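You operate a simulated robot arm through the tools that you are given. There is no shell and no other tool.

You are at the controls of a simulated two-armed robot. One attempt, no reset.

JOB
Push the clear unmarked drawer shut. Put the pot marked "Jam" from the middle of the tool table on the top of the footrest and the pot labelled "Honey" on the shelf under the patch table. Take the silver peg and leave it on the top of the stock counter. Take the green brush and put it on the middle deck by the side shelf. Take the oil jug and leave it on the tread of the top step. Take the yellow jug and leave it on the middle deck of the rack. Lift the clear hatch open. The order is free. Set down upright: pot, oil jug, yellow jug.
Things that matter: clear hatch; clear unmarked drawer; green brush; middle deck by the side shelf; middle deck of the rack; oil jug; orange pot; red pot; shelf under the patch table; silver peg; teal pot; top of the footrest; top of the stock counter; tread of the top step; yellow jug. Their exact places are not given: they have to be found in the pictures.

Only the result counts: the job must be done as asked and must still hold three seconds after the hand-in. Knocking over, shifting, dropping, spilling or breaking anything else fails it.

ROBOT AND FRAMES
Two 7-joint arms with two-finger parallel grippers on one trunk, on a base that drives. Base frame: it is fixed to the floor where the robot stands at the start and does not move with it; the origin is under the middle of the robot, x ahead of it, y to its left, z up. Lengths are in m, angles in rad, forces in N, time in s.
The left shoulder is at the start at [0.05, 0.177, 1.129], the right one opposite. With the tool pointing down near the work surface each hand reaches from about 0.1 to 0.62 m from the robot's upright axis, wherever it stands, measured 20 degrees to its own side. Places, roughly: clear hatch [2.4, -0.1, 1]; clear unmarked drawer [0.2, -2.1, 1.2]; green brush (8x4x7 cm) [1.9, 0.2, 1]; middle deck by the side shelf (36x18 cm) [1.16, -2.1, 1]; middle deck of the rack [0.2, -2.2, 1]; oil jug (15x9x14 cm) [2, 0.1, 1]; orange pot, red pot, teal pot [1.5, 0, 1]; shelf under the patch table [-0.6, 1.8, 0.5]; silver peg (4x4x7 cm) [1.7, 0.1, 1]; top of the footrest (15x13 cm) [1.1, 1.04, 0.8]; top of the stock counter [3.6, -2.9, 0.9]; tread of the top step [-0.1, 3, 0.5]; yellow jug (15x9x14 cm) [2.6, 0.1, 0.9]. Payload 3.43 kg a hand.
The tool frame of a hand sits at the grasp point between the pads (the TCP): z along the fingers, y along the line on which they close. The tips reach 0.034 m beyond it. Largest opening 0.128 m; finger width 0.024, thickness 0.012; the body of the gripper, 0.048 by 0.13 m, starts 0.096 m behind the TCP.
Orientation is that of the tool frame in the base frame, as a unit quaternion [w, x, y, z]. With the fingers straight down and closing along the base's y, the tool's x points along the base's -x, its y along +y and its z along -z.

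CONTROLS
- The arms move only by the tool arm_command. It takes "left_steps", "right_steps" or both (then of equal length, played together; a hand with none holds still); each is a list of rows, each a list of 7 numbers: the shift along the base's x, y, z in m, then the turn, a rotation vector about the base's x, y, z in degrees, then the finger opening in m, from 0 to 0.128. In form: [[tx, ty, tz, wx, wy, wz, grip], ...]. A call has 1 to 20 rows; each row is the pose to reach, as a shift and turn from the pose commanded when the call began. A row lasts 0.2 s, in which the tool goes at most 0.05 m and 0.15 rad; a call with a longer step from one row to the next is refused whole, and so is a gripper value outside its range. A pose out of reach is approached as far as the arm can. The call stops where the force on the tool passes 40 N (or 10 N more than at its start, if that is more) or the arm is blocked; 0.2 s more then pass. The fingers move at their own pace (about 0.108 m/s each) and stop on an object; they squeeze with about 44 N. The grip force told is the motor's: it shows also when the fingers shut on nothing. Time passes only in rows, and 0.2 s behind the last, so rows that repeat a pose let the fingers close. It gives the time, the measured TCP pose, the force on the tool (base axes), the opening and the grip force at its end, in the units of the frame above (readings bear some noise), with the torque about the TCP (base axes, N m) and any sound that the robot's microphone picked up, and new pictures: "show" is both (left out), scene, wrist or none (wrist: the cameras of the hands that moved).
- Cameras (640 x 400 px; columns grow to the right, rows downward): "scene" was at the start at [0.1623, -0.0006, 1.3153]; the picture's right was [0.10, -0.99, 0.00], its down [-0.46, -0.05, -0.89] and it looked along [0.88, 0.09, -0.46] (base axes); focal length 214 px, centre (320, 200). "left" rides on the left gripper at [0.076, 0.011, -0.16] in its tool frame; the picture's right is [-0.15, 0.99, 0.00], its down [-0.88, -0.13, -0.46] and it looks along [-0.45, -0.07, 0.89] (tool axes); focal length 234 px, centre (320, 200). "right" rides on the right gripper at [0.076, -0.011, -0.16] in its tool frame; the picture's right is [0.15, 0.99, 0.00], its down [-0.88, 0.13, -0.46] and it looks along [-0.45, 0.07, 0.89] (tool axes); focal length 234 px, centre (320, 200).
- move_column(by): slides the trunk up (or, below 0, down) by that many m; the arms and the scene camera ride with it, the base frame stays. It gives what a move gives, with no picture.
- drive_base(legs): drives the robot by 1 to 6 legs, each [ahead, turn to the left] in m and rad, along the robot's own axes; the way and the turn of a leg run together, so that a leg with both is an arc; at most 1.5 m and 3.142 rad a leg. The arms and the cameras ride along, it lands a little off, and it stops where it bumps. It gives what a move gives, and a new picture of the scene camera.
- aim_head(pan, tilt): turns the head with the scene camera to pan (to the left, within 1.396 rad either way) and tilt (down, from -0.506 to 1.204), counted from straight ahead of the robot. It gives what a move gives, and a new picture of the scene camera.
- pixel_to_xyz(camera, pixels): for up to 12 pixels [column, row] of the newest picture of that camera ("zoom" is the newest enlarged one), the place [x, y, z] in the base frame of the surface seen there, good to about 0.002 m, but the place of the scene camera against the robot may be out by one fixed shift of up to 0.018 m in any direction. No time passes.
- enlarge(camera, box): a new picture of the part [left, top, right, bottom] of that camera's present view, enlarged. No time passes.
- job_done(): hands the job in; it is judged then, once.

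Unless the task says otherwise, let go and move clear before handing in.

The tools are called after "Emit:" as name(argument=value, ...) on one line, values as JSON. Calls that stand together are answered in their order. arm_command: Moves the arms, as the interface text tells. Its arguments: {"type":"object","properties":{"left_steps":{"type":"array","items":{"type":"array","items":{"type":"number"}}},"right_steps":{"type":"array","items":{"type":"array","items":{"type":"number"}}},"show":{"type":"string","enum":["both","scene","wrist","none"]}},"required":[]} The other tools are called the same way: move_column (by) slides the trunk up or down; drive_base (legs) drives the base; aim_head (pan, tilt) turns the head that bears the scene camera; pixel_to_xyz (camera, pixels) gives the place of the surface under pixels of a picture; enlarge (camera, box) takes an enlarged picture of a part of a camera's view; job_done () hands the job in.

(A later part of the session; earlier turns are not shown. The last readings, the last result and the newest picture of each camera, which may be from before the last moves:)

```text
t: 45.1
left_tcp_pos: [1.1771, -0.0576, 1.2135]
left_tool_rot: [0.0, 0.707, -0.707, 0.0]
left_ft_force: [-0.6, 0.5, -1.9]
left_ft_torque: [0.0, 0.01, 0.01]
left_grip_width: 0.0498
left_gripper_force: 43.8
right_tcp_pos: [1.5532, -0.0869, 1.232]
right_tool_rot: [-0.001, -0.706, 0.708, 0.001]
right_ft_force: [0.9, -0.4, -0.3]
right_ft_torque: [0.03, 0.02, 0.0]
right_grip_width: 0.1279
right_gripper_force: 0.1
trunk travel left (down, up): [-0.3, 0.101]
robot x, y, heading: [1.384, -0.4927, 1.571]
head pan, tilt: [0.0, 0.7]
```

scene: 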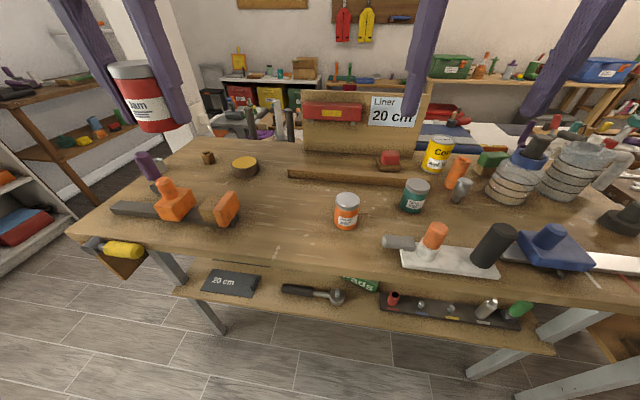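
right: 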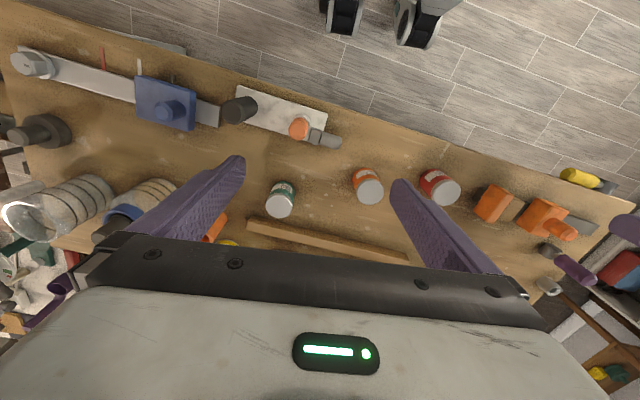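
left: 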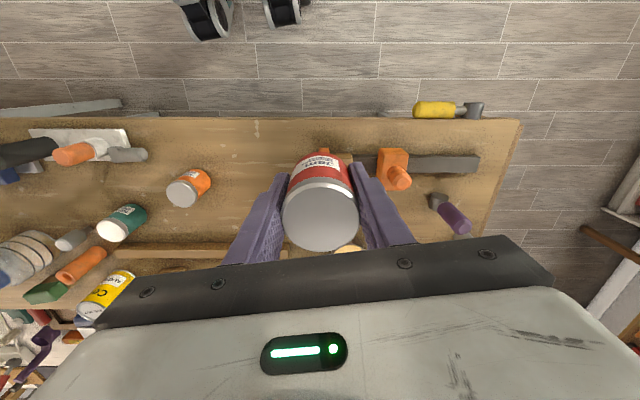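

The Jam pot is firmly held (44 N, -1.9 N load). Next, the right hand: tilt 45° forward and go to a pre-grasp in front of the Honey pot so it can later be slid onto the low shelf.

Emit:
arm_command(right_steps=[[-0.019, 0.001, -0.03, 7.5, 0, 0, 0.095], [-0.038, 0.002, -0.06, 15, 0, 0, 0.095], [-0.057, 0.003, -0.09, 22.5, 0, 0, 0.095], [-0.075, 0.004, -0.12, 30, 0, 0, 0.095], [-0.094, 0.005, -0.15, 37.5, 0, 0, 0.095], [-0.1125, 0.0065, -0.182, 45, 0, 0, 0.095]], show="both")

```text
t: 46.5
left_tcp_pos: [1.1773, -0.0577, 1.2132]
left_tool_rot: [0.0, 0.708, -0.707, 0.0]
left_ft_force: [0.0, -0.7, -2.3]
left_ft_torque: [-0.01, 0.02, -0.03]
left_grip_width: 0.0498
left_gripper_force: 43.7
right_tcp_pos: [1.4406, -0.0804, 1.0503]
right_tool_rot: [0.271, -0.652, 0.653, 0.273]
right_ft_force: [0.1, 1.3, -0.1]
right_ft_torque: [0.01, 0.01, 0.02]
right_grip_width: 0.095
right_gripper_force: 0.1
trunk travel left (down, up): [-0.3, 0.101]
robot x, y, heading: [1.3798, -0.492, 1.572]
head pan, tilt: [0.0, 0.7]
```

scene: 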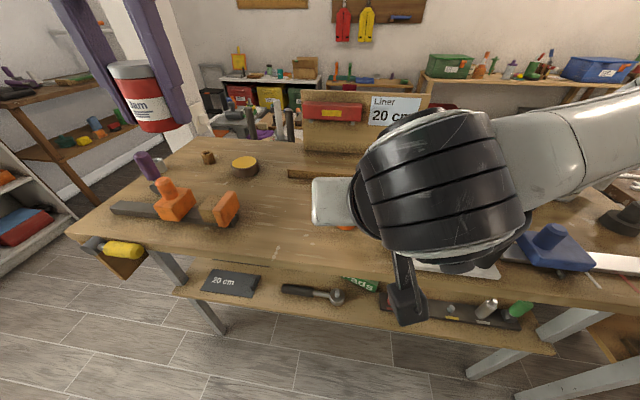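
right: 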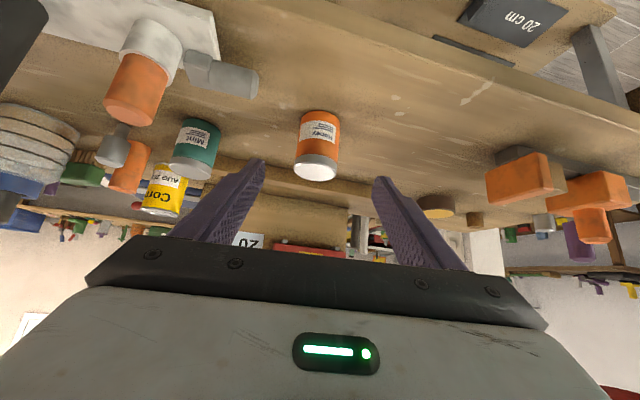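

The Honey pot is seen centered between the fingers at (318,145). I'll measure it and the grey cylinder (225,78) for clearance.

Emit:
pixel_to_xyz(camera="right", pixels=[[318, 168], [298, 165], [338, 165], [319, 160], [318, 115], [255, 80], [230, 70], [150, 90], [300, 108]])

```text
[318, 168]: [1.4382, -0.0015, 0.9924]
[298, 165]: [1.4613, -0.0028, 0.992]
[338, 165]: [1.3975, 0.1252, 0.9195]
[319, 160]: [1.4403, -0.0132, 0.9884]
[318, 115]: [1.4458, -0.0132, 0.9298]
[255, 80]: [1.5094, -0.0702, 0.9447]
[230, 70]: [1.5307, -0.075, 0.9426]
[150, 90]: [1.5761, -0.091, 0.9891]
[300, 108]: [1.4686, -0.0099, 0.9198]
```

The pot's center is about (1.440,0.010) with ample clearance to the cylinder. I'll advance along the fingers and close on it.

Emit:
arm_command(right_steps=[[0, 0.03, -0.03, 0, 0, 0, 0.095], [0, 0.06, -0.06, 0, 0, 0, 0.095], [0, 0.088, -0.091, 0, 0, 0, 0.095], [0, 0.088, -0.091, 0, 0, 0, 0], [0, 0.088, -0.091, 0, 0, 0, 0], [0, 0.088, -0.091, 0, 0, 0, 0], [0, 0.088, -0.091, 0, 0, 0, 0]], show="wrist")

Emit:
arm_command(right_steps=[[0, 0, 0.005, 0, 0, 0, 0], [0, 0, 0.015, 0, 0, 0, 0], [0, 0, 0.03, 0, 0, 0, 0], [0, 0, 0.05, 0, 0, 0, 0]], show="wrist")

```text
t: 48.1
left_tcp_pos: [1.1772, -0.0573, 1.2133]
left_tool_rot: [-0.001, 0.707, -0.707, 0.001]
left_ft_force: [0.8, -0.2, -2.6]
left_ft_torque: [-0.03, -0.03, -0.02]
left_grip_width: 0.0496
left_gripper_force: 44.1
right_tcp_pos: [1.4409, 0.0073, 0.9592]
right_tool_rot: [0.271, -0.653, 0.654, 0.27]
right_ft_force: [-0.5, -0.1, -0.4]
right_ft_torque: [-0.04, -0.06, 0.0]
right_grip_width: 0.0503
right_gripper_force: 43.7
trunk travel left (down, up): [-0.3, 0.101]
robot x, y, heading: [1.3852, -0.493, 1.568]
head pan, tilt: [0.0, 0.7]
```

right: 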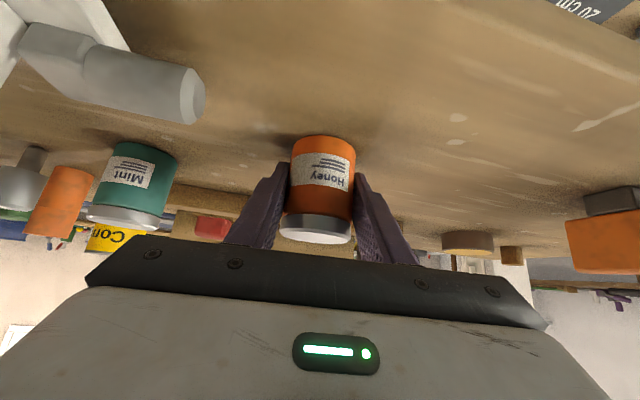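

```text
t: 49.1
left_tcp_pos: [1.1771, -0.0584, 1.2127]
left_tool_rot: [0.001, 0.707, -0.707, -0.001]
left_ft_force: [-0.1, -0.4, -0.9]
left_ft_torque: [-0.03, 0.0, -0.01]
left_grip_width: 0.0496
left_gripper_force: 43.9
right_tcp_pos: [1.4416, 0.0069, 1.01]
right_tool_rot: [0.27, -0.653, 0.654, 0.271]
right_ft_force: [0.2, 0.5, -1.8]
right_ft_torque: [-0.03, -0.03, -0.02]
right_grip_width: 0.0499
right_gripper_force: 43.5
trunk travel left (down, up): [-0.3, 0.101]
robot x, y, heading: [1.3822, -0.4925, 1.574]
head pan, tilt: [0.0, 0.7]
```

right: 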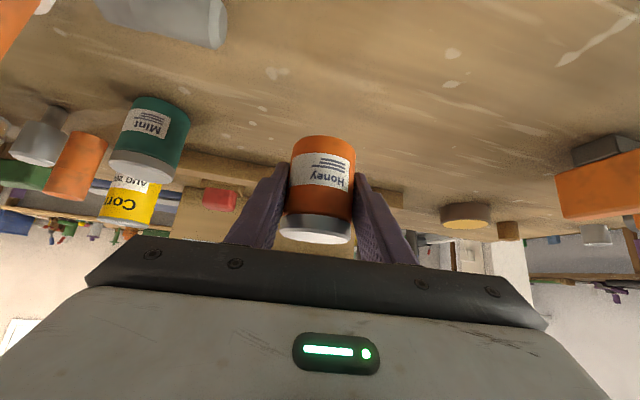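

Both pots are held (Honey label upright at (322,172)). I'll raise and pull back the right hand, then drive around to the left side of the room.

Emit:
arm_command(right_steps=[[0, -0.01, 0.025, 0, 0, 0, 0], [0, -0.02, 0.05, 0, 0, 0, 0], [0, -0.03, 0.075, 0, 0, 0, 0], [0.01, -0.04, 0.1, 0, 0, 0, 0], [0.02, -0.05, 0.125, 0, 0, 0, 0], [0.03, -0.06, 0.15, 0, 0, 0, 0], [0.045, -0.07, 0.175, 0, 0, 0, 0], [0.06, -0.08, 0.195, 0, 0, 0, 0]], show="both")

Emit:
drive_base(legs=[[-0.35, 0]])

```text
t: 50.9
left_tcp_pos: [1.1779, -0.0577, 1.2132]
left_tool_rot: [0.0, -0.707, 0.708, 0.0]
left_ft_force: [-0.1, -0.1, -2.3]
left_ft_torque: [-0.04, -0.02, 0.04]
left_grip_width: 0.0498
left_gripper_force: 44.0
right_tcp_pos: [1.5022, -0.0727, 1.2045]
right_tool_rot: [0.271, -0.653, 0.653, 0.271]
right_ft_force: [-0.1, -0.1, -2.2]
right_ft_torque: [0.01, -0.01, 0.01]
right_grip_width: 0.0504
right_gripper_force: 44.3
trunk travel left (down, up): [-0.3, 0.101]
robot x, y, heading: [1.3853, -0.4931, 1.564]
head pan, tilt: [0.0, 0.7]
```

scene: 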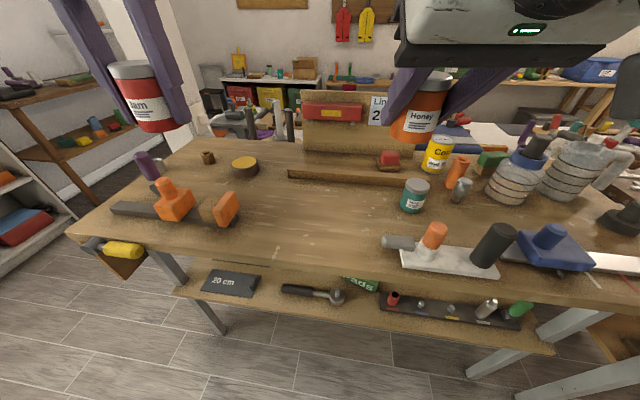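
right: 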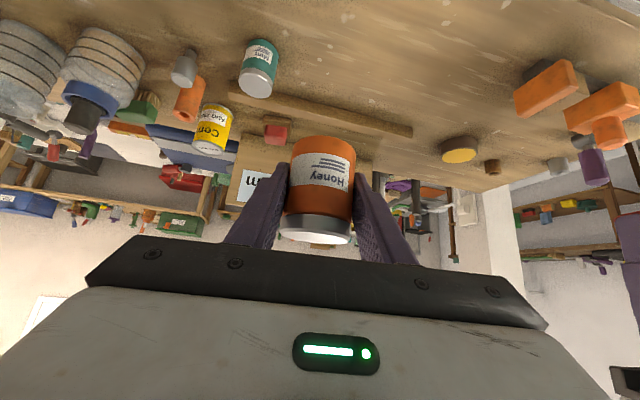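

```text
t: 53.2
left_tcp_pos: [1.177, -0.4095, 1.2133]
left_tool_rot: [0.0, 0.707, -0.707, -0.001]
left_ft_force: [-0.5, -0.3, -1.7]
left_ft_torque: [0.03, -0.02, -0.01]
left_grip_width: 0.0497
left_gripper_force: 43.8
right_tcp_pos: [1.5027, -0.4235, 1.2045]
right_tool_rot: [0.27, -0.653, 0.654, 0.272]
right_ft_force: [-0.5, -0.2, -1.7]
right_ft_torque: [0.01, 0.0, -0.03]
right_grip_width: 0.0504
right_gripper_force: 43.7
trunk travel left (down, up): [-0.3, 0.101]
robot x, y, heading: [1.3817, -0.8454, 1.566]
head pan, tilt: [0.0, 0.7]
```

scene: 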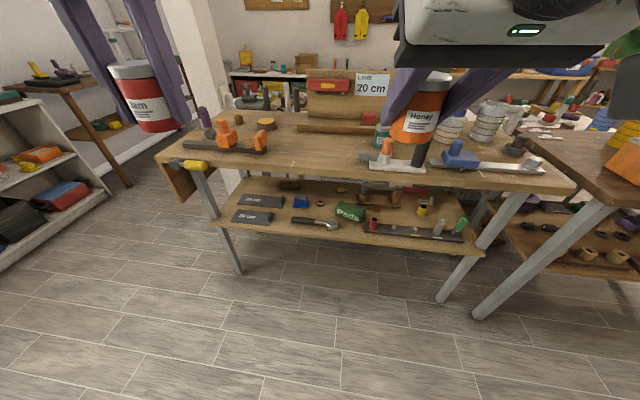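

Both grips still hold after backing off. I'll turn left, drive to about x=0.05, and face the left part of the room.

Emit:
drive_base(legs=[[0, 1.57], [1.35, 0], [0, -1.57], [0.7, 0]])

Emit:
aim_head(pan=-0.3, tilt=0.55)

Emit:
aim_head(pan=0.4, tilt=0.55)

```text
t: 71.0
left_tcp_pos: [-0.1563, 0.2935, 1.2142]
left_tool_rot: [-0.001, -0.703, 0.712, 0.001]
left_ft_force: [0.8, -0.2, -2.7]
left_ft_torque: [-0.01, -0.01, -0.03]
left_grip_width: 0.0499
left_gripper_force: 44.3
right_tcp_pos: [0.1691, 0.2764, 1.2041]
right_tool_rot: [0.272, -0.648, 0.658, 0.269]
right_ft_force: [0.5, 1.0, -2.2]
right_ft_torque: [-0.04, 0.0, 0.01]
right_grip_width: 0.0495
right_gripper_force: 43.5
trunk travel left (down, up): [-0.3, 0.101]
robot x, y, heading: [0.0443, -0.1449, 1.559]
head pan, tilt: [0.0, 0.7]
```

scene: 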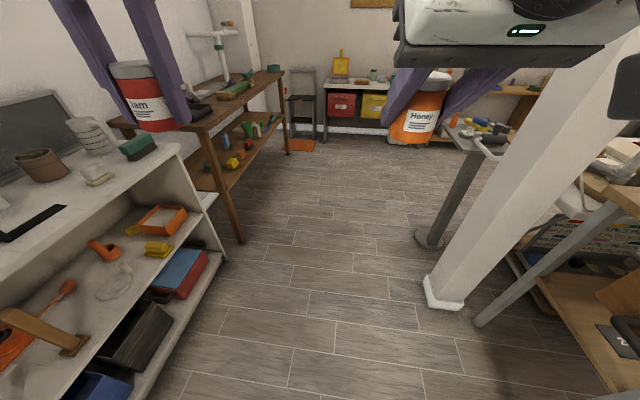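

```text
t: 71.8
left_tcp_pos: [-0.1534, 0.2936, 1.2127]
left_tool_rot: [0.0, -0.702, 0.712, 0.0]
left_ft_force: [-0.3, 0.8, -2.6]
left_ft_torque: [-0.01, 0.02, 0.0]
left_grip_width: 0.0498
left_gripper_force: 44.0
right_tcp_pos: [0.1703, 0.275, 1.2032]
right_tool_rot: [0.273, -0.648, 0.659, 0.268]
right_ft_force: [0.4, -0.2, -1.9]
right_ft_torque: [-0.01, -0.01, -0.02]
right_grip_width: 0.0499
right_gripper_force: 44.0
trunk travel left (down, up): [-0.3, 0.101]
robot x, y, heading: [0.0476, -0.1461, 1.559]
head pan, tilt: [-0.3, 0.55]
```

scene: 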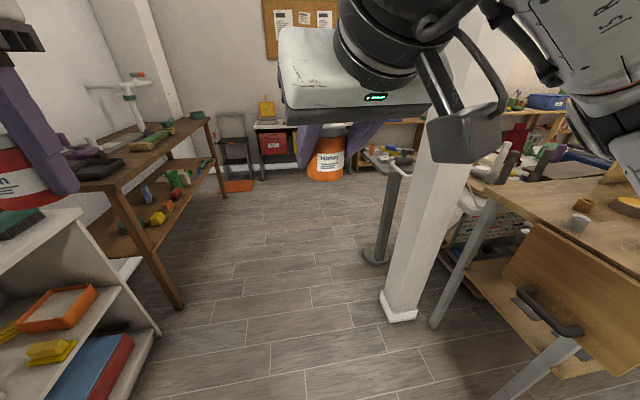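

```text
t: 72.9
left_tcp_pos: [-0.155, 0.2937, 1.2128]
left_tool_rot: [0.001, -0.702, 0.712, 0.0]
left_ft_force: [0.2, -0.4, -1.4]
left_ft_torque: [0.02, -0.01, -0.04]
left_grip_width: 0.0499
left_gripper_force: 44.3
right_tcp_pos: [0.1692, 0.2743, 1.205]
right_tool_rot: [0.272, -0.649, 0.658, 0.269]
right_ft_force: [0.1, -0.7, -2.2]
right_ft_torque: [0.02, -0.01, 0.03]
right_grip_width: 0.0499
right_gripper_force: 44.4
trunk travel left (down, up): [-0.3, 0.101]
robot x, y, heading: [0.0446, -0.1438, 1.555]
head pan, tilt: [0.4, 0.55]
```

scene: 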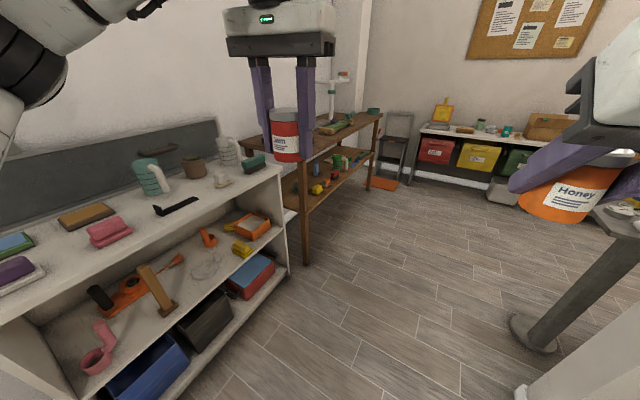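

The brown table with a lower shelf (290,200) should be the patch table. I'll measure its shelf, its top, the white unit's corner, the pedestal and the pillar.

Emit:
pixel_to_xyz(camera="scene", pixels=[[305, 255], [308, 160], [335, 192], [360, 172], [308, 205], [355, 143], [378, 117], [287, 265], [285, 175], [383, 120], [385, 172], [530, 330]])

Emit:
enlarge(camera="scene", box=[270, 80, 430, 220])

```text
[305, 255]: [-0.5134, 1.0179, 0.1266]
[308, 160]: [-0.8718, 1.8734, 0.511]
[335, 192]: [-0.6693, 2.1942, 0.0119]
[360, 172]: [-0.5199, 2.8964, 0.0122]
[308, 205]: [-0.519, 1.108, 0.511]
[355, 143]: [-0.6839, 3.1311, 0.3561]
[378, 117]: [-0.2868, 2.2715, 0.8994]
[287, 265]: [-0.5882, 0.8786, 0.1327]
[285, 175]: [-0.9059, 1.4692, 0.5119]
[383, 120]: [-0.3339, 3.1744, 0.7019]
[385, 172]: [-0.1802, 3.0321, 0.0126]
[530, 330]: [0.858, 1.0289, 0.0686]
```

```text
2.86 times, centred on (350, 150) of scene
```

zoom: 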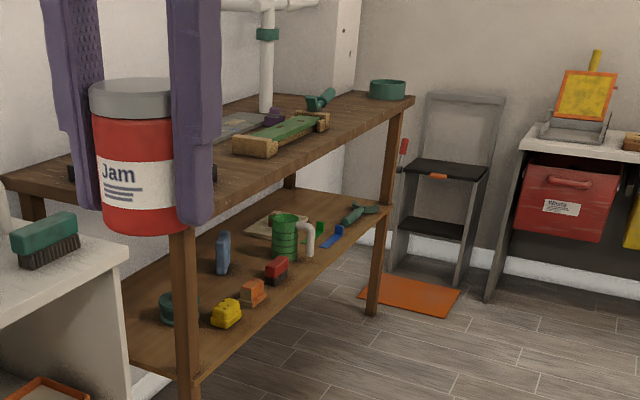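

The patch-table shelf is at z≈0.50 with its front edge from (-0.51,1.02) to about (-0.29,2.27), and the stepladder stands at about (-0.25,3.1). I'll drive forward between the shelf unit and the pillar and look toward the footrest.

Emit:
drive_base(legs=[[0.75, 0]])

Emit:
aim_head(pan=-1.0, tilt=0.6)

Emit:
aim_head(pan=1.0, tilt=0.6)

```text
t: 76.9
left_tcp_pos: [-0.1456, 1.0381, 1.2125]
left_tool_rot: [0.001, -0.703, 0.711, 0.0]
left_ft_force: [-0.2, -0.2, -2.2]
left_ft_torque: [0.01, 0.0, 0.02]
left_grip_width: 0.0496
left_gripper_force: 44.3
right_tcp_pos: [0.1781, 1.0203, 1.2045]
right_tool_rot: [0.271, -0.65, 0.657, 0.27]
right_ft_force: [0.8, 0.6, -1.5]
right_ft_torque: [0.02, -0.02, 0.0]
right_grip_width: 0.05
right_gripper_force: 43.8
trunk travel left (down, up): [-0.3, 0.101]
robot x, y, heading: [0.0582, 0.6012, 1.56]
head pan, tilt: [0.4, 0.55]
```

scene: 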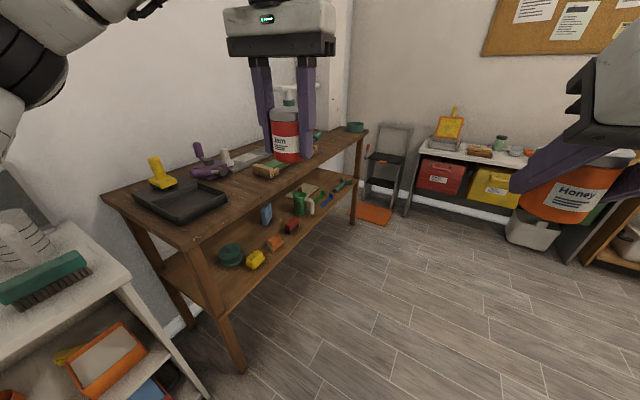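

```text
t: 78.4
left_tcp_pos: [-0.1461, 1.0371, 1.213]
left_tool_rot: [0.0, -0.704, 0.711, -0.001]
left_ft_force: [-0.3, 0.3, -2.4]
left_ft_torque: [-0.04, -0.03, 0.02]
left_grip_width: 0.0499
left_gripper_force: 44.0
right_tcp_pos: [0.1771, 1.0191, 1.205]
right_tool_rot: [0.272, -0.649, 0.657, 0.27]
right_ft_force: [0.9, -0.7, -2.7]
right_ft_torque: [-0.03, -0.01, -0.01]
right_grip_width: 0.0501
right_gripper_force: 44.0
trunk travel left (down, up): [-0.3, 0.101]
robot x, y, heading: [0.0532, 0.6016, 1.563]
head pan, tilt: [-1.0, 0.6]
```

scene: 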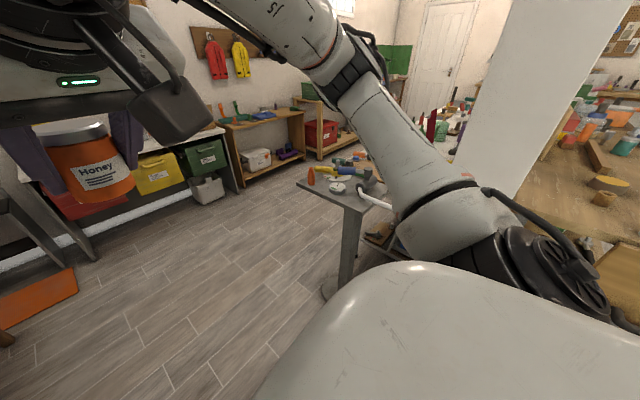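

```text
t: 80.4
left_tcp_pos: [-0.1465, 1.0383, 1.2131]
left_tool_rot: [0.0, -0.703, 0.711, 0.0]
left_ft_force: [0.9, 0.2, -2.0]
left_ft_torque: [-0.03, 0.02, 0.01]
left_grip_width: 0.0498
left_gripper_force: 44.1
right_tcp_pos: [0.1773, 1.0203, 1.2046]
right_tool_rot: [0.272, -0.649, 0.658, 0.269]
right_ft_force: [-0.3, -0.4, -2.4]
right_ft_torque: [-0.01, -0.05, 0.02]
right_grip_width: 0.0498
right_gripper_force: 44.0
trunk travel left (down, up): [-0.3, 0.101]
robot x, y, heading: [0.0571, 0.5997, 1.564]
head pan, tilt: [1.0, 0.6]
```

scene: 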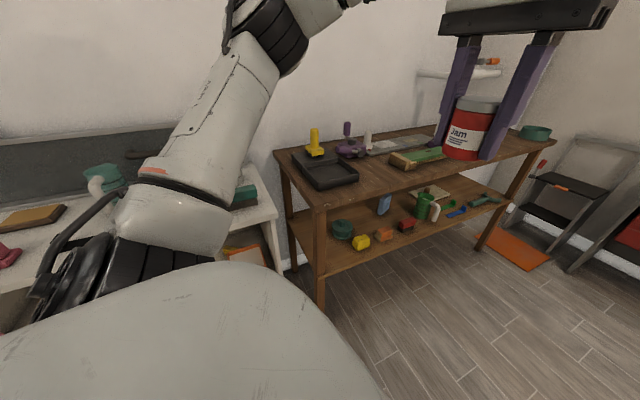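

The shelf with its small items is clearly visible at (340-500, 190-260). I'll enlarge it to find a free spot for Honey.

Emit:
enlarge(camera="scene", box=[270, 110, 560, 290])

Emit:
pixel_to_xyz(camera="scene", pixels=[[324, 272], [505, 207], [310, 255], [328, 255], [365, 262], [440, 232], [470, 220], [385, 250], [420, 236], [361, 248], [387, 240], [408, 228]])

```text
2.21 times, centred on (415, 200) of scene
```

zoom: 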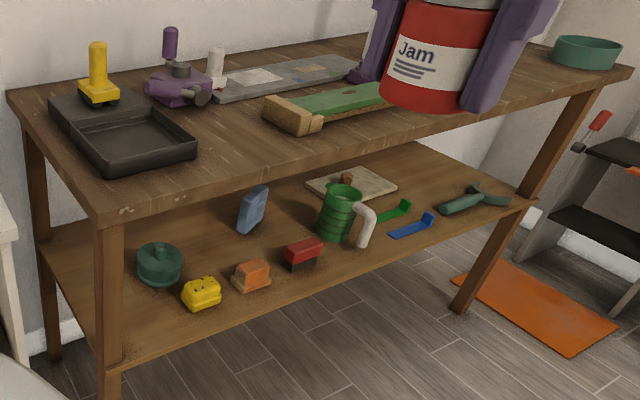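

```text
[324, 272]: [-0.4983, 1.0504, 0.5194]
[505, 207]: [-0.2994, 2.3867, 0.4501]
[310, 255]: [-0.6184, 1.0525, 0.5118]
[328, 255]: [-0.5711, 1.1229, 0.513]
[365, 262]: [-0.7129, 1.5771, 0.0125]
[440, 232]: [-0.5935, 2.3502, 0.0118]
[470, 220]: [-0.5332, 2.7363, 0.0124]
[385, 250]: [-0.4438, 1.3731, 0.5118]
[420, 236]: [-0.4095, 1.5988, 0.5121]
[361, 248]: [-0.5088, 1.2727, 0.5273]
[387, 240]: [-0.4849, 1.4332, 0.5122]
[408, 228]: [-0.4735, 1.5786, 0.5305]
```

I'll measure the items along the shelf's front to find a gap wide enough for the gripper.

Emit:
pixel_to_xyz(camera="zoom", pixels=[[363, 243], [335, 240], [392, 237], [432, 218], [412, 235], [442, 210], [470, 225], [505, 208], [222, 300], [184, 300], [160, 320], [320, 262]])

Emit:
pixel_to_xyz(camera="zoom", pixels=[[118, 345], [120, 300], [270, 290], [235, 290], [200, 260], [215, 245], [290, 225], [285, 265], [395, 255], [370, 262], [345, 268], [380, 248]])

```text
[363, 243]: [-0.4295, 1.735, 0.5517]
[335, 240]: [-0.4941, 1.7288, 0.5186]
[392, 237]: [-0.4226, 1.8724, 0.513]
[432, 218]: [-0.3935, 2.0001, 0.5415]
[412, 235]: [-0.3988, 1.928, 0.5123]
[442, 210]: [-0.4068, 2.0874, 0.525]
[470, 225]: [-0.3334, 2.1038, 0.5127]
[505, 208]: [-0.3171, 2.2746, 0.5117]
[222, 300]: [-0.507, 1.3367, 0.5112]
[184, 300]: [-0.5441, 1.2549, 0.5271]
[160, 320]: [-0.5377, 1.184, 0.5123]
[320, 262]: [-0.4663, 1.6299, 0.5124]
```

```text
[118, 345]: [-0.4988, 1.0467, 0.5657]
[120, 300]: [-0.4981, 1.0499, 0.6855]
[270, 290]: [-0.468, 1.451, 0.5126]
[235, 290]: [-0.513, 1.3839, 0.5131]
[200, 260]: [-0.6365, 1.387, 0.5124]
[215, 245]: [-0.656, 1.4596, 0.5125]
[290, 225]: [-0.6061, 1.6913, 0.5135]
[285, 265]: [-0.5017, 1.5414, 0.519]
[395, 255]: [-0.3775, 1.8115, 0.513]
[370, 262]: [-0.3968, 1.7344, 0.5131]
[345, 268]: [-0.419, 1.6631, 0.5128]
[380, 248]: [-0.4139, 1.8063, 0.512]
```

The gap between the left leg (y≈1.05) and the yellow block (y≈1.25) on the shelf suits Honey. First I'll deliver Jam: go forward a bit and turn toward the footrest.

Emit:
drive_base(legs=[[0.42, 0], [0, -1.3]])

Emit:
aim_head(pan=-0.25, tilt=0.6)

```text
t: 86.2
left_tcp_pos: [0.4225, 1.3367, 1.213]
left_tool_rot: [0.0, -0.134, 0.991, 0.0]
left_ft_force: [-0.4, -1.0, -1.1]
left_ft_torque: [0.0, -0.01, -0.01]
left_grip_width: 0.0497
left_gripper_force: 43.8
right_tcp_pos: [0.4953, 1.0195, 1.2045]
right_tool_rot: [0.378, -0.124, 0.916, 0.053]
right_ft_force: [0.3, -0.4, -2.9]
right_ft_torque: [0.01, 0.01, 0.02]
right_grip_width: 0.05
right_gripper_force: 43.8
trunk travel left (down, up): [-0.3, 0.101]
robot x, y, heading: [0.0592, 1.0241, 0.265]
head pan, tilt: [1.0, 0.6]
```

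scene: 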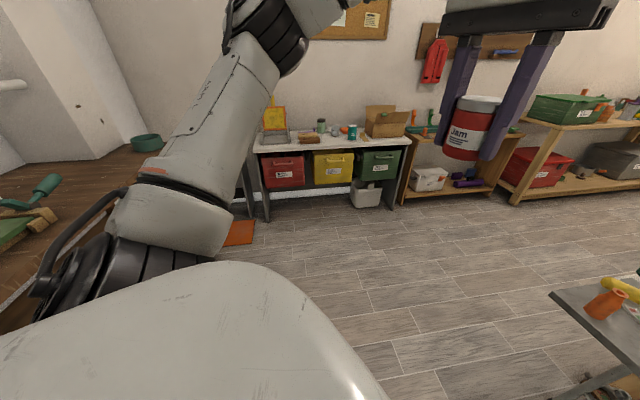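

```text
t: 87.6
left_tcp_pos: [0.4226, 1.3379, 1.213]
left_tool_rot: [-0.001, -0.134, 0.991, 0.001]
left_ft_force: [0.2, -0.2, -2.3]
left_ft_torque: [0.01, 0.01, 0.01]
left_grip_width: 0.0498
left_gripper_force: 44.2
right_tcp_pos: [0.495, 1.02, 1.2035]
right_tool_rot: [0.38, -0.125, 0.915, 0.053]
right_ft_force: [-0.2, 0.3, -1.8]
right_ft_torque: [0.01, 0.0, 0.01]
right_grip_width: 0.0496
right_gripper_force: 43.6
trunk travel left (down, up): [-0.3, 0.101]
robot x, y, heading: [0.0614, 1.0237, 0.274]
head pan, tilt: [-0.25, 0.6]
```

scene: 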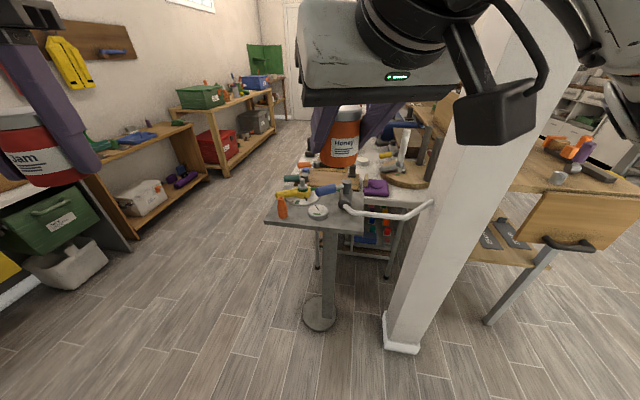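

A grey pedestal with items and another workbench behind it appear at (320,200). I'll enlarge to find the footrest top.

Emit:
enlarge(camera="scene", box=[240, 130, 460, 270])

Emit:
pixel_to_xyz(camera="scene", pixels=[[300, 222], [270, 222], [280, 200], [362, 230], [330, 235], [345, 190], [335, 178], [378, 187], [400, 213], [320, 310], [405, 345], [385, 330]])

```text
2.86 times, centred on (350, 200) of scene
```

zoom: 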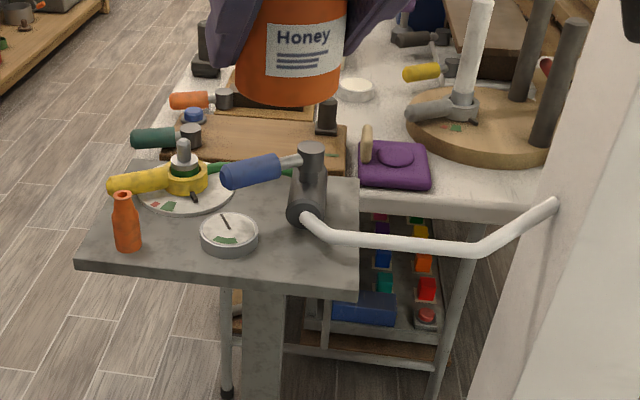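

```text
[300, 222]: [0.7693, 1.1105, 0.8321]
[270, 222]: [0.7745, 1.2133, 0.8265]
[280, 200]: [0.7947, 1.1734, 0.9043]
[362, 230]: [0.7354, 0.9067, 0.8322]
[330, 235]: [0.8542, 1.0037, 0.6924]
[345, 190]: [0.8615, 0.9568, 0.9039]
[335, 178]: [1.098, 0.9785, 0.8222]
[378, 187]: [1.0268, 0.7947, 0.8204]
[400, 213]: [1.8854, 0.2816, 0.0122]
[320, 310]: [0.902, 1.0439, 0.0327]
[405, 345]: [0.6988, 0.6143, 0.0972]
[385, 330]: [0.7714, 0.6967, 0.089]
```

A wooden board shows partly behind Honey at zoom (255,140) near (1.1,1.04). I'll move the right hand aside a little by panning the view and measuring the board.

Emit:
pixel_to_xyz(camera="zoom", pixels=[[300, 150], [340, 165], [345, 130], [180, 150], [130, 165], [325, 115], [395, 165], [230, 125], [250, 105], [350, 88], [460, 120], [230, 145]])

Emit:
arm_command(right_steps=[[-0.02, -0.03, 0.02, 0, 0, 0, 0], [-0.03, -0.06, 0.04, 0, 0, 0, 0], [-0.04, -0.09, 0.06, 0, 0, 0, 0], [-0.05, -0.12, 0.08, 0, 0, 0, 0]], show="none")

Emit:
enlarge(camera="scene", box=[240, 110, 460, 250])

```text
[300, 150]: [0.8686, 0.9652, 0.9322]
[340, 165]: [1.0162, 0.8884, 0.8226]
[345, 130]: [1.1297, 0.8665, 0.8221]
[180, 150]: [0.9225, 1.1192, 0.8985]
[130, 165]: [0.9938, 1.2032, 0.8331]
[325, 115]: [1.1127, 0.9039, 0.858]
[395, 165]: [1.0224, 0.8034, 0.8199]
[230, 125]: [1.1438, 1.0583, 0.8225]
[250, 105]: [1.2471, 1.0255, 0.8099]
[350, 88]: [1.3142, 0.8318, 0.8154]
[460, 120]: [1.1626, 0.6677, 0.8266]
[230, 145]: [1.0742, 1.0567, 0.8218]
```

```text
t: 88.6
left_tcp_pos: [0.4228, 1.337, 1.2128]
left_tool_rot: [0.0, -0.135, 0.991, -0.001]
left_ft_force: [-0.1, 0.0, -1.8]
left_ft_torque: [0.05, -0.01, 0.01]
left_grip_width: 0.0499
left_gripper_force: 43.7
right_tcp_pos: [0.4458, 0.8993, 1.2839]
right_tool_rot: [0.38, -0.123, 0.915, 0.051]
right_ft_force: [-0.7, -0.8, -1.4]
right_ft_torque: [0.01, 0.0, 0.04]
right_grip_width: 0.0496
right_gripper_force: 43.6
trunk travel left (down, up): [-0.3, 0.101]
robot x, y, heading: [0.0607, 1.0179, 0.27]
head pan, tilt: [-0.25, 0.6]
```

```text
2.86 times, centred on (350, 180) of scene
```

zoom: 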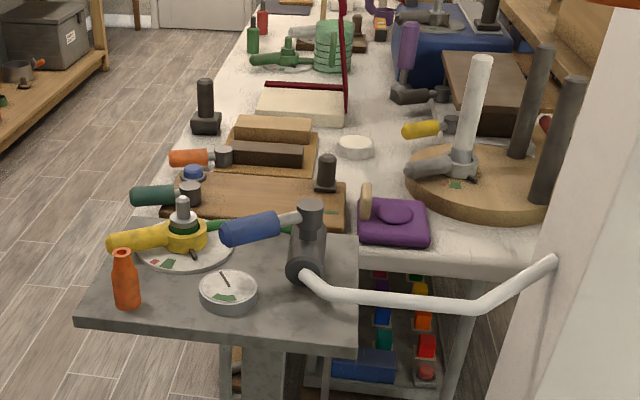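

Now the wooden boards are visible at zoom (255,195) and (270,150), plus a beige slab at (300,105). I'll measure their extents to decide which is the footrest top.

Emit:
pixel_to_xyz(camera="zoom", pixels=[[165, 213], [345, 228], [347, 184], [200, 178], [260, 205], [225, 160], [315, 172], [235, 125], [310, 125], [258, 118], [345, 122], [340, 95]])

Emit:
pixel_to_xyz(camera="zoom", pixels=[[375, 135], [200, 120], [355, 165], [270, 155], [265, 130], [300, 105], [390, 240], [395, 225], [480, 205], [225, 190], [290, 205], [275, 185]])

Emit:
enlarge(camera="scene", box=[285, 140, 365, 200])

```text
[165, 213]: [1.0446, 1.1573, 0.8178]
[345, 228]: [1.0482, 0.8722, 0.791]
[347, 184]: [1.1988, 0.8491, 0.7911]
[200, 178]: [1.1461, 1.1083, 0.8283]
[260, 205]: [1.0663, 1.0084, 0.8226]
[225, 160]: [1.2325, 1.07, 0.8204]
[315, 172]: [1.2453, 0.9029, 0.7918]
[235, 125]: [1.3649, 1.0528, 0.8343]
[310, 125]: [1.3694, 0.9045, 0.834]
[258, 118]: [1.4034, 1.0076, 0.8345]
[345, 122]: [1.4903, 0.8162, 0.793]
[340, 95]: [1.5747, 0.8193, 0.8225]
```

```text
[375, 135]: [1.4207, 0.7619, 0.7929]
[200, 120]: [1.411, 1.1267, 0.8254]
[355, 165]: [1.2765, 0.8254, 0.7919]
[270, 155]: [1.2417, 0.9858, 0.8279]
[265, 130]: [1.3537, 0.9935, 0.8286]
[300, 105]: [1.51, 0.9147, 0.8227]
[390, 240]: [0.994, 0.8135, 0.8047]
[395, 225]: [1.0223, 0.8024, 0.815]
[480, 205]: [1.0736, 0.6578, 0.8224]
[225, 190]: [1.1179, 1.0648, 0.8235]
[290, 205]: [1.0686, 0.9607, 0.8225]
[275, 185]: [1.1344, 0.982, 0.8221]
```

```text
6.67 times, centred on (325, 170) of scene
```

zoom: 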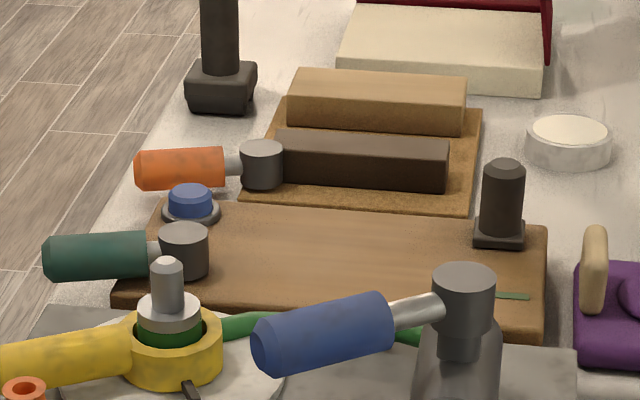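

The board at x≈1.02-1.16, y≈0.87-1.16 with top z≈0.81 matches the footrest top. I'll measure its free middle and the neighbours.

Emit:
pixel_to_xyz(camera="zoom", pixels=[[262, 150], [190, 190], [185, 230], [208, 265], [240, 325], [400, 332], [300, 250], [320, 270], [350, 240], [500, 165], [480, 232], [465, 285]])

Emit:
pixel_to_xyz(camera="zoom", pixels=[[300, 210], [320, 300], [450, 225], [450, 300], [220, 215], [210, 300], [130, 295], [545, 330], [360, 150], [600, 120], [90, 255], [165, 265]])

```text
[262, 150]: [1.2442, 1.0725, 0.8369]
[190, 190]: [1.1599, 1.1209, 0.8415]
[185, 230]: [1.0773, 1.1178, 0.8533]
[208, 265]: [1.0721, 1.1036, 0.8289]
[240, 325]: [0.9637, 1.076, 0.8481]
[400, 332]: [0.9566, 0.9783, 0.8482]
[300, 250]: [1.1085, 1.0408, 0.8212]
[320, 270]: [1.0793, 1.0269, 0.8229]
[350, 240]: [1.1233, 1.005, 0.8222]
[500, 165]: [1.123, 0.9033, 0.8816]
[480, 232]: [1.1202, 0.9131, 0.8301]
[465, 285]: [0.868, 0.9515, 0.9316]
```

```text
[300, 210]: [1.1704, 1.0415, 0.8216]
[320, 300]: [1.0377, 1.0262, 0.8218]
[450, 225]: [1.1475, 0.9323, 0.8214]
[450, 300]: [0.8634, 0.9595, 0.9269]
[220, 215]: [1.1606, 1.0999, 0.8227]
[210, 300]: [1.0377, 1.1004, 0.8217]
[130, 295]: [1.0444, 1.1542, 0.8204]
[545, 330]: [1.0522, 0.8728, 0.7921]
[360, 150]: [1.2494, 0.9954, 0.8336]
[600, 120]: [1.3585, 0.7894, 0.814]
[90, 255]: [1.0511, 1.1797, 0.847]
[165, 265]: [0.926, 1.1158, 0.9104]
```

The board's free middle is around (1.10,1.03). I'll drive around the pedestal on its far side and face the board from the north.

Emit:
drive_base(legs=[[0, 0.95], [0.62, 0], [0, -1.22], [0.73, 0]])

Emit:
drive_base(legs=[[0, -1.57]])

Emit:
aim_head(pan=0.0, tilt=0.75)

```text
t: 101.1
left_tcp_pos: [1.446, 1.8243, 1.2126]
left_tool_rot: [0.0, -0.005, 1.0, 0.0]
left_ft_force: [-0.2, 0.6, -2.7]
left_ft_torque: [0.02, -0.02, 0.0]
left_grip_width: 0.0497
left_gripper_force: 44.0
right_tcp_pos: [1.3548, 1.3962, 1.2849]
right_tool_rot: [0.383, -0.003, 0.924, 0.002]
right_ft_force: [0.1, 0.6, -2.7]
right_ft_torque: [-0.02, 0.05, 0.0]
right_grip_width: 0.0498
right_gripper_force: 43.8
trunk travel left (down, up): [-0.3, 0.101]
robot x, y, heading: [1.0115, 1.6119, 0.013]
head pan, tilt: [-0.25, 0.6]
```

scene: 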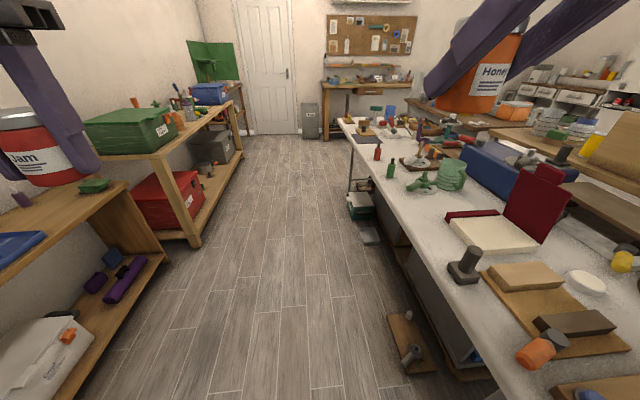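

```text
t: 105.4
left_tcp_pos: [1.2147, 1.1762, 1.2148]
left_tool_rot: [0.0, 0.71, 0.704, 0.0]
left_ft_force: [0.1, 0.6, -2.0]
left_ft_torque: [0.01, -0.01, -0.01]
left_grip_width: 0.0498
left_gripper_force: 44.1
right_tcp_pos: [0.7885, 1.2742, 1.2831]
right_tool_rot: [0.269, 0.656, 0.65, -0.271]
right_ft_force: [0.9, -0.2, -2.0]
right_ft_torque: [0.0, 0.03, 0.0]
right_grip_width: 0.0497
right_gripper_force: 44.1
trunk travel left (down, up): [-0.3, 0.101]
robot x, y, heading: [1.0119, 1.6099, -1.579]
head pan, tilt: [-0.25, 0.6]
```

scene: 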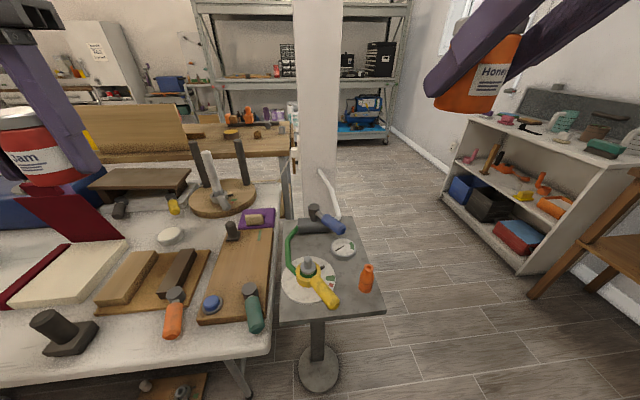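

```text
t: 106.2
left_tcp_pos: [1.2145, 1.1766, 1.2141]
left_tool_rot: [0.0, 0.71, 0.704, 0.0]
left_ft_force: [0.5, 0.0, -2.5]
left_ft_torque: [0.0, 0.01, -0.03]
left_grip_width: 0.0499
left_gripper_force: 44.6
right_tcp_pos: [0.79, 1.2745, 1.2832]
right_tool_rot: [0.27, 0.656, 0.65, -0.272]
right_ft_force: [0.1, 0.1, -2.3]
right_ft_torque: [0.02, -0.01, -0.01]
right_grip_width: 0.0499
right_gripper_force: 43.6
trunk travel left (down, up): [-0.3, 0.101]
robot x, y, heading: [1.0132, 1.61, -1.579]
head pan, tilt: [0.0, 0.75]
```

scene: 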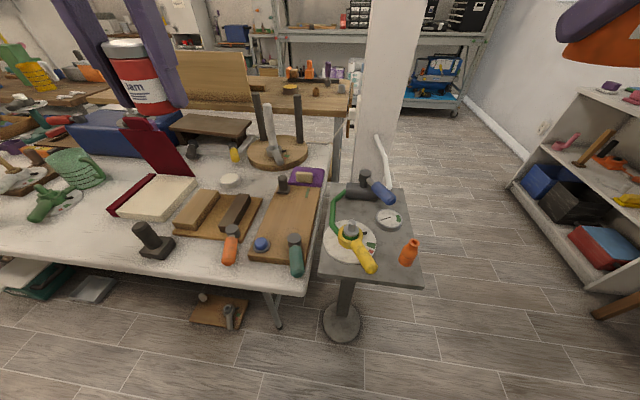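

The board (290,225) is ahead with its free middle. I'll drive a touch closer and bring the Jam pot above the free part.

Emit:
drive_base(legs=[[0.06, 0]])

Emit:
arm_command(left_steps=[[-0.025, -0.015, 0, 0, 0, 0, 0], [-0.05, -0.03, 0, 0, 0, 0, 0], [-0.075, -0.045, 0, 0, 0, 0, 0], [-0.1, -0.06, -0.01, 0, 0, 0, 0], [-0.112, -0.075, -0.03, 0, 0, 0, 0], [-0.112, -0.08, -0.06, 0, 0, 0, 0], [-0.112, -0.08, -0.09, 0, 0, 0, 0], [-0.112, -0.08, -0.12, 0, 0, 0, 0], [-0.112, -0.08, -0.15, 0, 0, 0, 0]], show="both")

```text
t: 107.1
left_tcp_pos: [1.2141, 1.1174, 1.2125]
left_tool_rot: [0.001, 0.711, 0.703, 0.001]
left_ft_force: [-0.1, 0.5, -1.7]
left_ft_torque: [0.05, 0.0, -0.03]
left_grip_width: 0.0497
left_gripper_force: 44.6
right_tcp_pos: [0.7883, 1.2138, 1.2838]
right_tool_rot: [0.27, 0.656, 0.65, -0.271]
right_ft_force: [-0.4, -0.3, -2.5]
right_ft_torque: [0.04, 0.01, 0.0]
right_grip_width: 0.0498
right_gripper_force: 44.1
trunk travel left (down, up): [-0.3, 0.101]
robot x, y, heading: [1.0109, 1.553, -1.579]
head pan, tilt: [0.0, 0.75]
```

scene: 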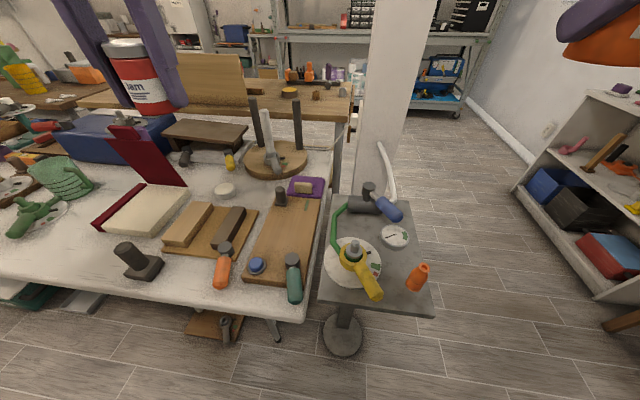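

```text
t: 109.1
left_tcp_pos: [1.1018, 1.0375, 1.0624]
left_tool_rot: [0.0, 0.71, 0.704, -0.001]
left_ft_force: [0.2, 0.2, -1.5]
left_ft_torque: [0.03, -0.01, 0.01]
left_grip_width: 0.05
left_gripper_force: 43.8
right_tcp_pos: [0.7895, 1.2169, 1.2843]
right_tool_rot: [0.27, 0.656, 0.65, -0.271]
right_ft_force: [0.3, -0.7, -2.1]
right_ft_torque: [0.0, -0.01, 0.02]
right_grip_width: 0.0499
right_gripper_force: 43.9
trunk travel left (down, up): [-0.3, 0.101]
robot x, y, heading: [1.0147, 1.5549, -1.585]
head pan, tilt: [0.0, 0.75]
```

scene: 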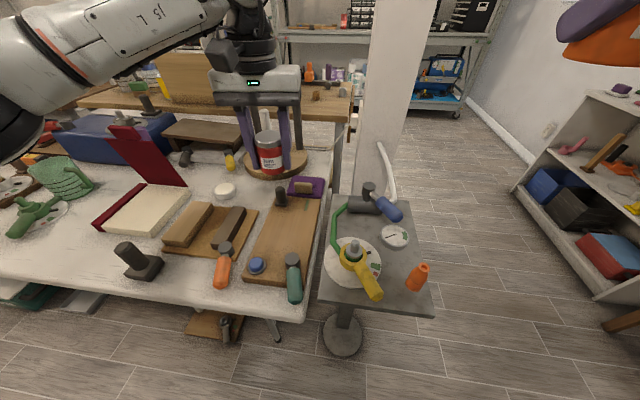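
left: 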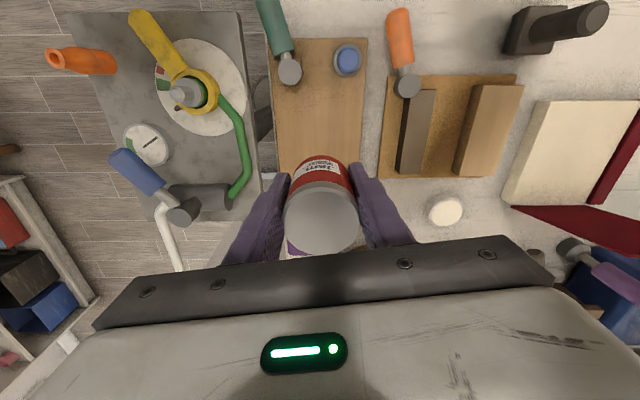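

In the left picture the board spans columns 272-365 with the hammer head at (289,70) and blue knob at (347,60). I'll measure board height and edges with the wrist camera.

Emit:
pixel_to_xyz(camera="left", pixels=[[320, 110], [277, 110], [362, 110], [325, 148], [290, 72], [347, 62], [320, 42], [285, 160], [357, 160], [320, 80]])

Emit:
pixel_to_xyz(camera="scene", pixels=[[280, 235], [252, 245], [320, 200], [282, 190], [293, 262], [258, 264], [275, 280], [290, 245], [268, 135]])

```text
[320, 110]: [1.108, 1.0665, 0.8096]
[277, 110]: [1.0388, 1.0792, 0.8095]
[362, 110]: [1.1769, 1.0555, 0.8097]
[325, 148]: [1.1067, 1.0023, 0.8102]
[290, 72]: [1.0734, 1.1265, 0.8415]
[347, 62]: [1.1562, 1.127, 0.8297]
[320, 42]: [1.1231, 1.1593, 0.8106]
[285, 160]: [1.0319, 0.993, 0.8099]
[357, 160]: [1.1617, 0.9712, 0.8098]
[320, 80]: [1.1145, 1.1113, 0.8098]
```

```text
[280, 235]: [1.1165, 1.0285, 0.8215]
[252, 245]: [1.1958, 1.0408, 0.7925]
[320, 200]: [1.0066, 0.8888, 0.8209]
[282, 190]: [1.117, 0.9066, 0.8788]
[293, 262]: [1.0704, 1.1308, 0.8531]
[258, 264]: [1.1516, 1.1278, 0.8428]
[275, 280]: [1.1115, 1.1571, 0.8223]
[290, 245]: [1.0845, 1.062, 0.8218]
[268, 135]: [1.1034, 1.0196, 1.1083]
```

The board top is z=0.810 and the pot is over its free middle (1.10,1.035). I'll lower it until it just touches.

Emit:
arm_command(left_steps=[[0, 0, -0.03, 0, 0, 0, 0], [0, 0, -0.06, 0, 0, 0, 0], [0, 0, -0.09, 0, 0, 0, 0], [0, 0, -0.12, 0, 0, 0, 0], [0, 0, -0.15, 0, 0, 0, 0], [0, 0, -0.175, 0, 0, 0, 0], [0, 0, -0.195, 0, 0, 0, 0], [0, 0, -0.205, 0, 0, 0, 0], [0, 0, -0.211, 0, 0, 0, 0]], show="both")

```text
t: 111.1
left_tcp_pos: [1.1018, 1.0377, 0.8515]
left_tool_rot: [0.0, 0.711, 0.703, -0.001]
left_ft_force: [-0.3, -0.6, -2.5]
left_ft_torque: [0.0, 0.04, -0.04]
left_grip_width: 0.05
left_gripper_force: 43.6
right_tcp_pos: [0.7886, 1.2164, 1.2838]
right_tool_rot: [0.269, 0.656, 0.65, -0.272]
right_ft_force: [0.3, -0.2, -2.5]
right_ft_torque: [0.0, 0.03, 0.0]
right_grip_width: 0.0498
right_gripper_force: 43.9
trunk travel left (down, up): [-0.3, 0.101]
robot x, y, heading: [1.0119, 1.5555, -1.574]
head pan, tilt: [0.0, 0.75]
```

scene: 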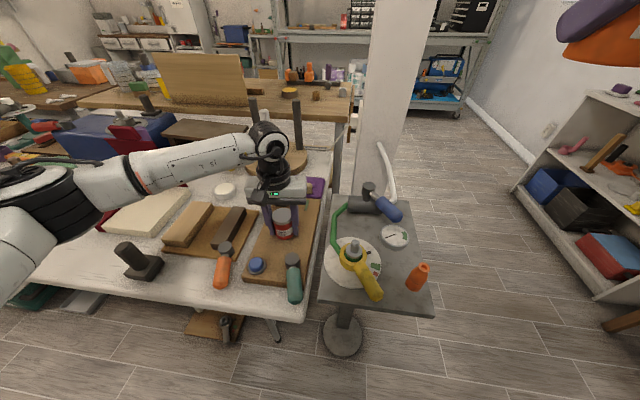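
left: 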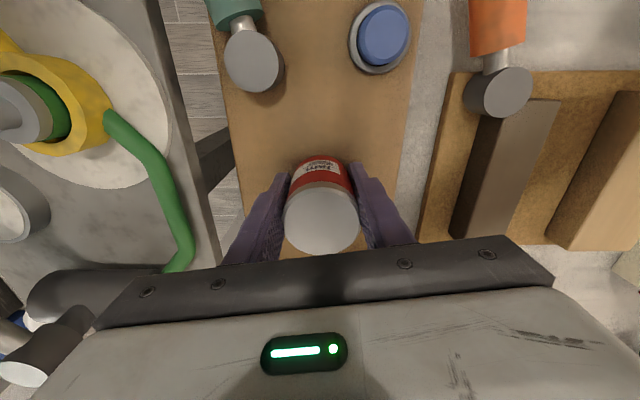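

No contact yet (force still -2.5 N). I'll lower 2 mm more steps, then open slowly.

Emit:
arm_command(left_steps=[[0, 0, -0.0015, 0, 0, 0, 0], [0, 0, -0.003, 0, 0, 0, 0]], show="none")

```text
t: 111.7
left_tcp_pos: [1.1017, 1.037, 0.849]
left_tool_rot: [0.0, 0.71, 0.704, 0.001]
left_ft_force: [-1.0, -0.1, -1.3]
left_ft_torque: [0.03, -0.02, 0.01]
left_grip_width: 0.0496
left_gripper_force: 44.0
right_tcp_pos: [0.7881, 1.2154, 1.285]
right_tool_rot: [0.27, 0.656, 0.65, -0.272]
right_ft_force: [-1.0, -0.4, -2.5]
right_ft_torque: [0.05, -0.03, 0.0]
right_grip_width: 0.0497
right_gripper_force: 43.8
trunk travel left (down, up): [-0.3, 0.101]
robot x, y, heading: [1.0086, 1.5515, -1.582]
head pan, tilt: [0.0, 0.75]
```

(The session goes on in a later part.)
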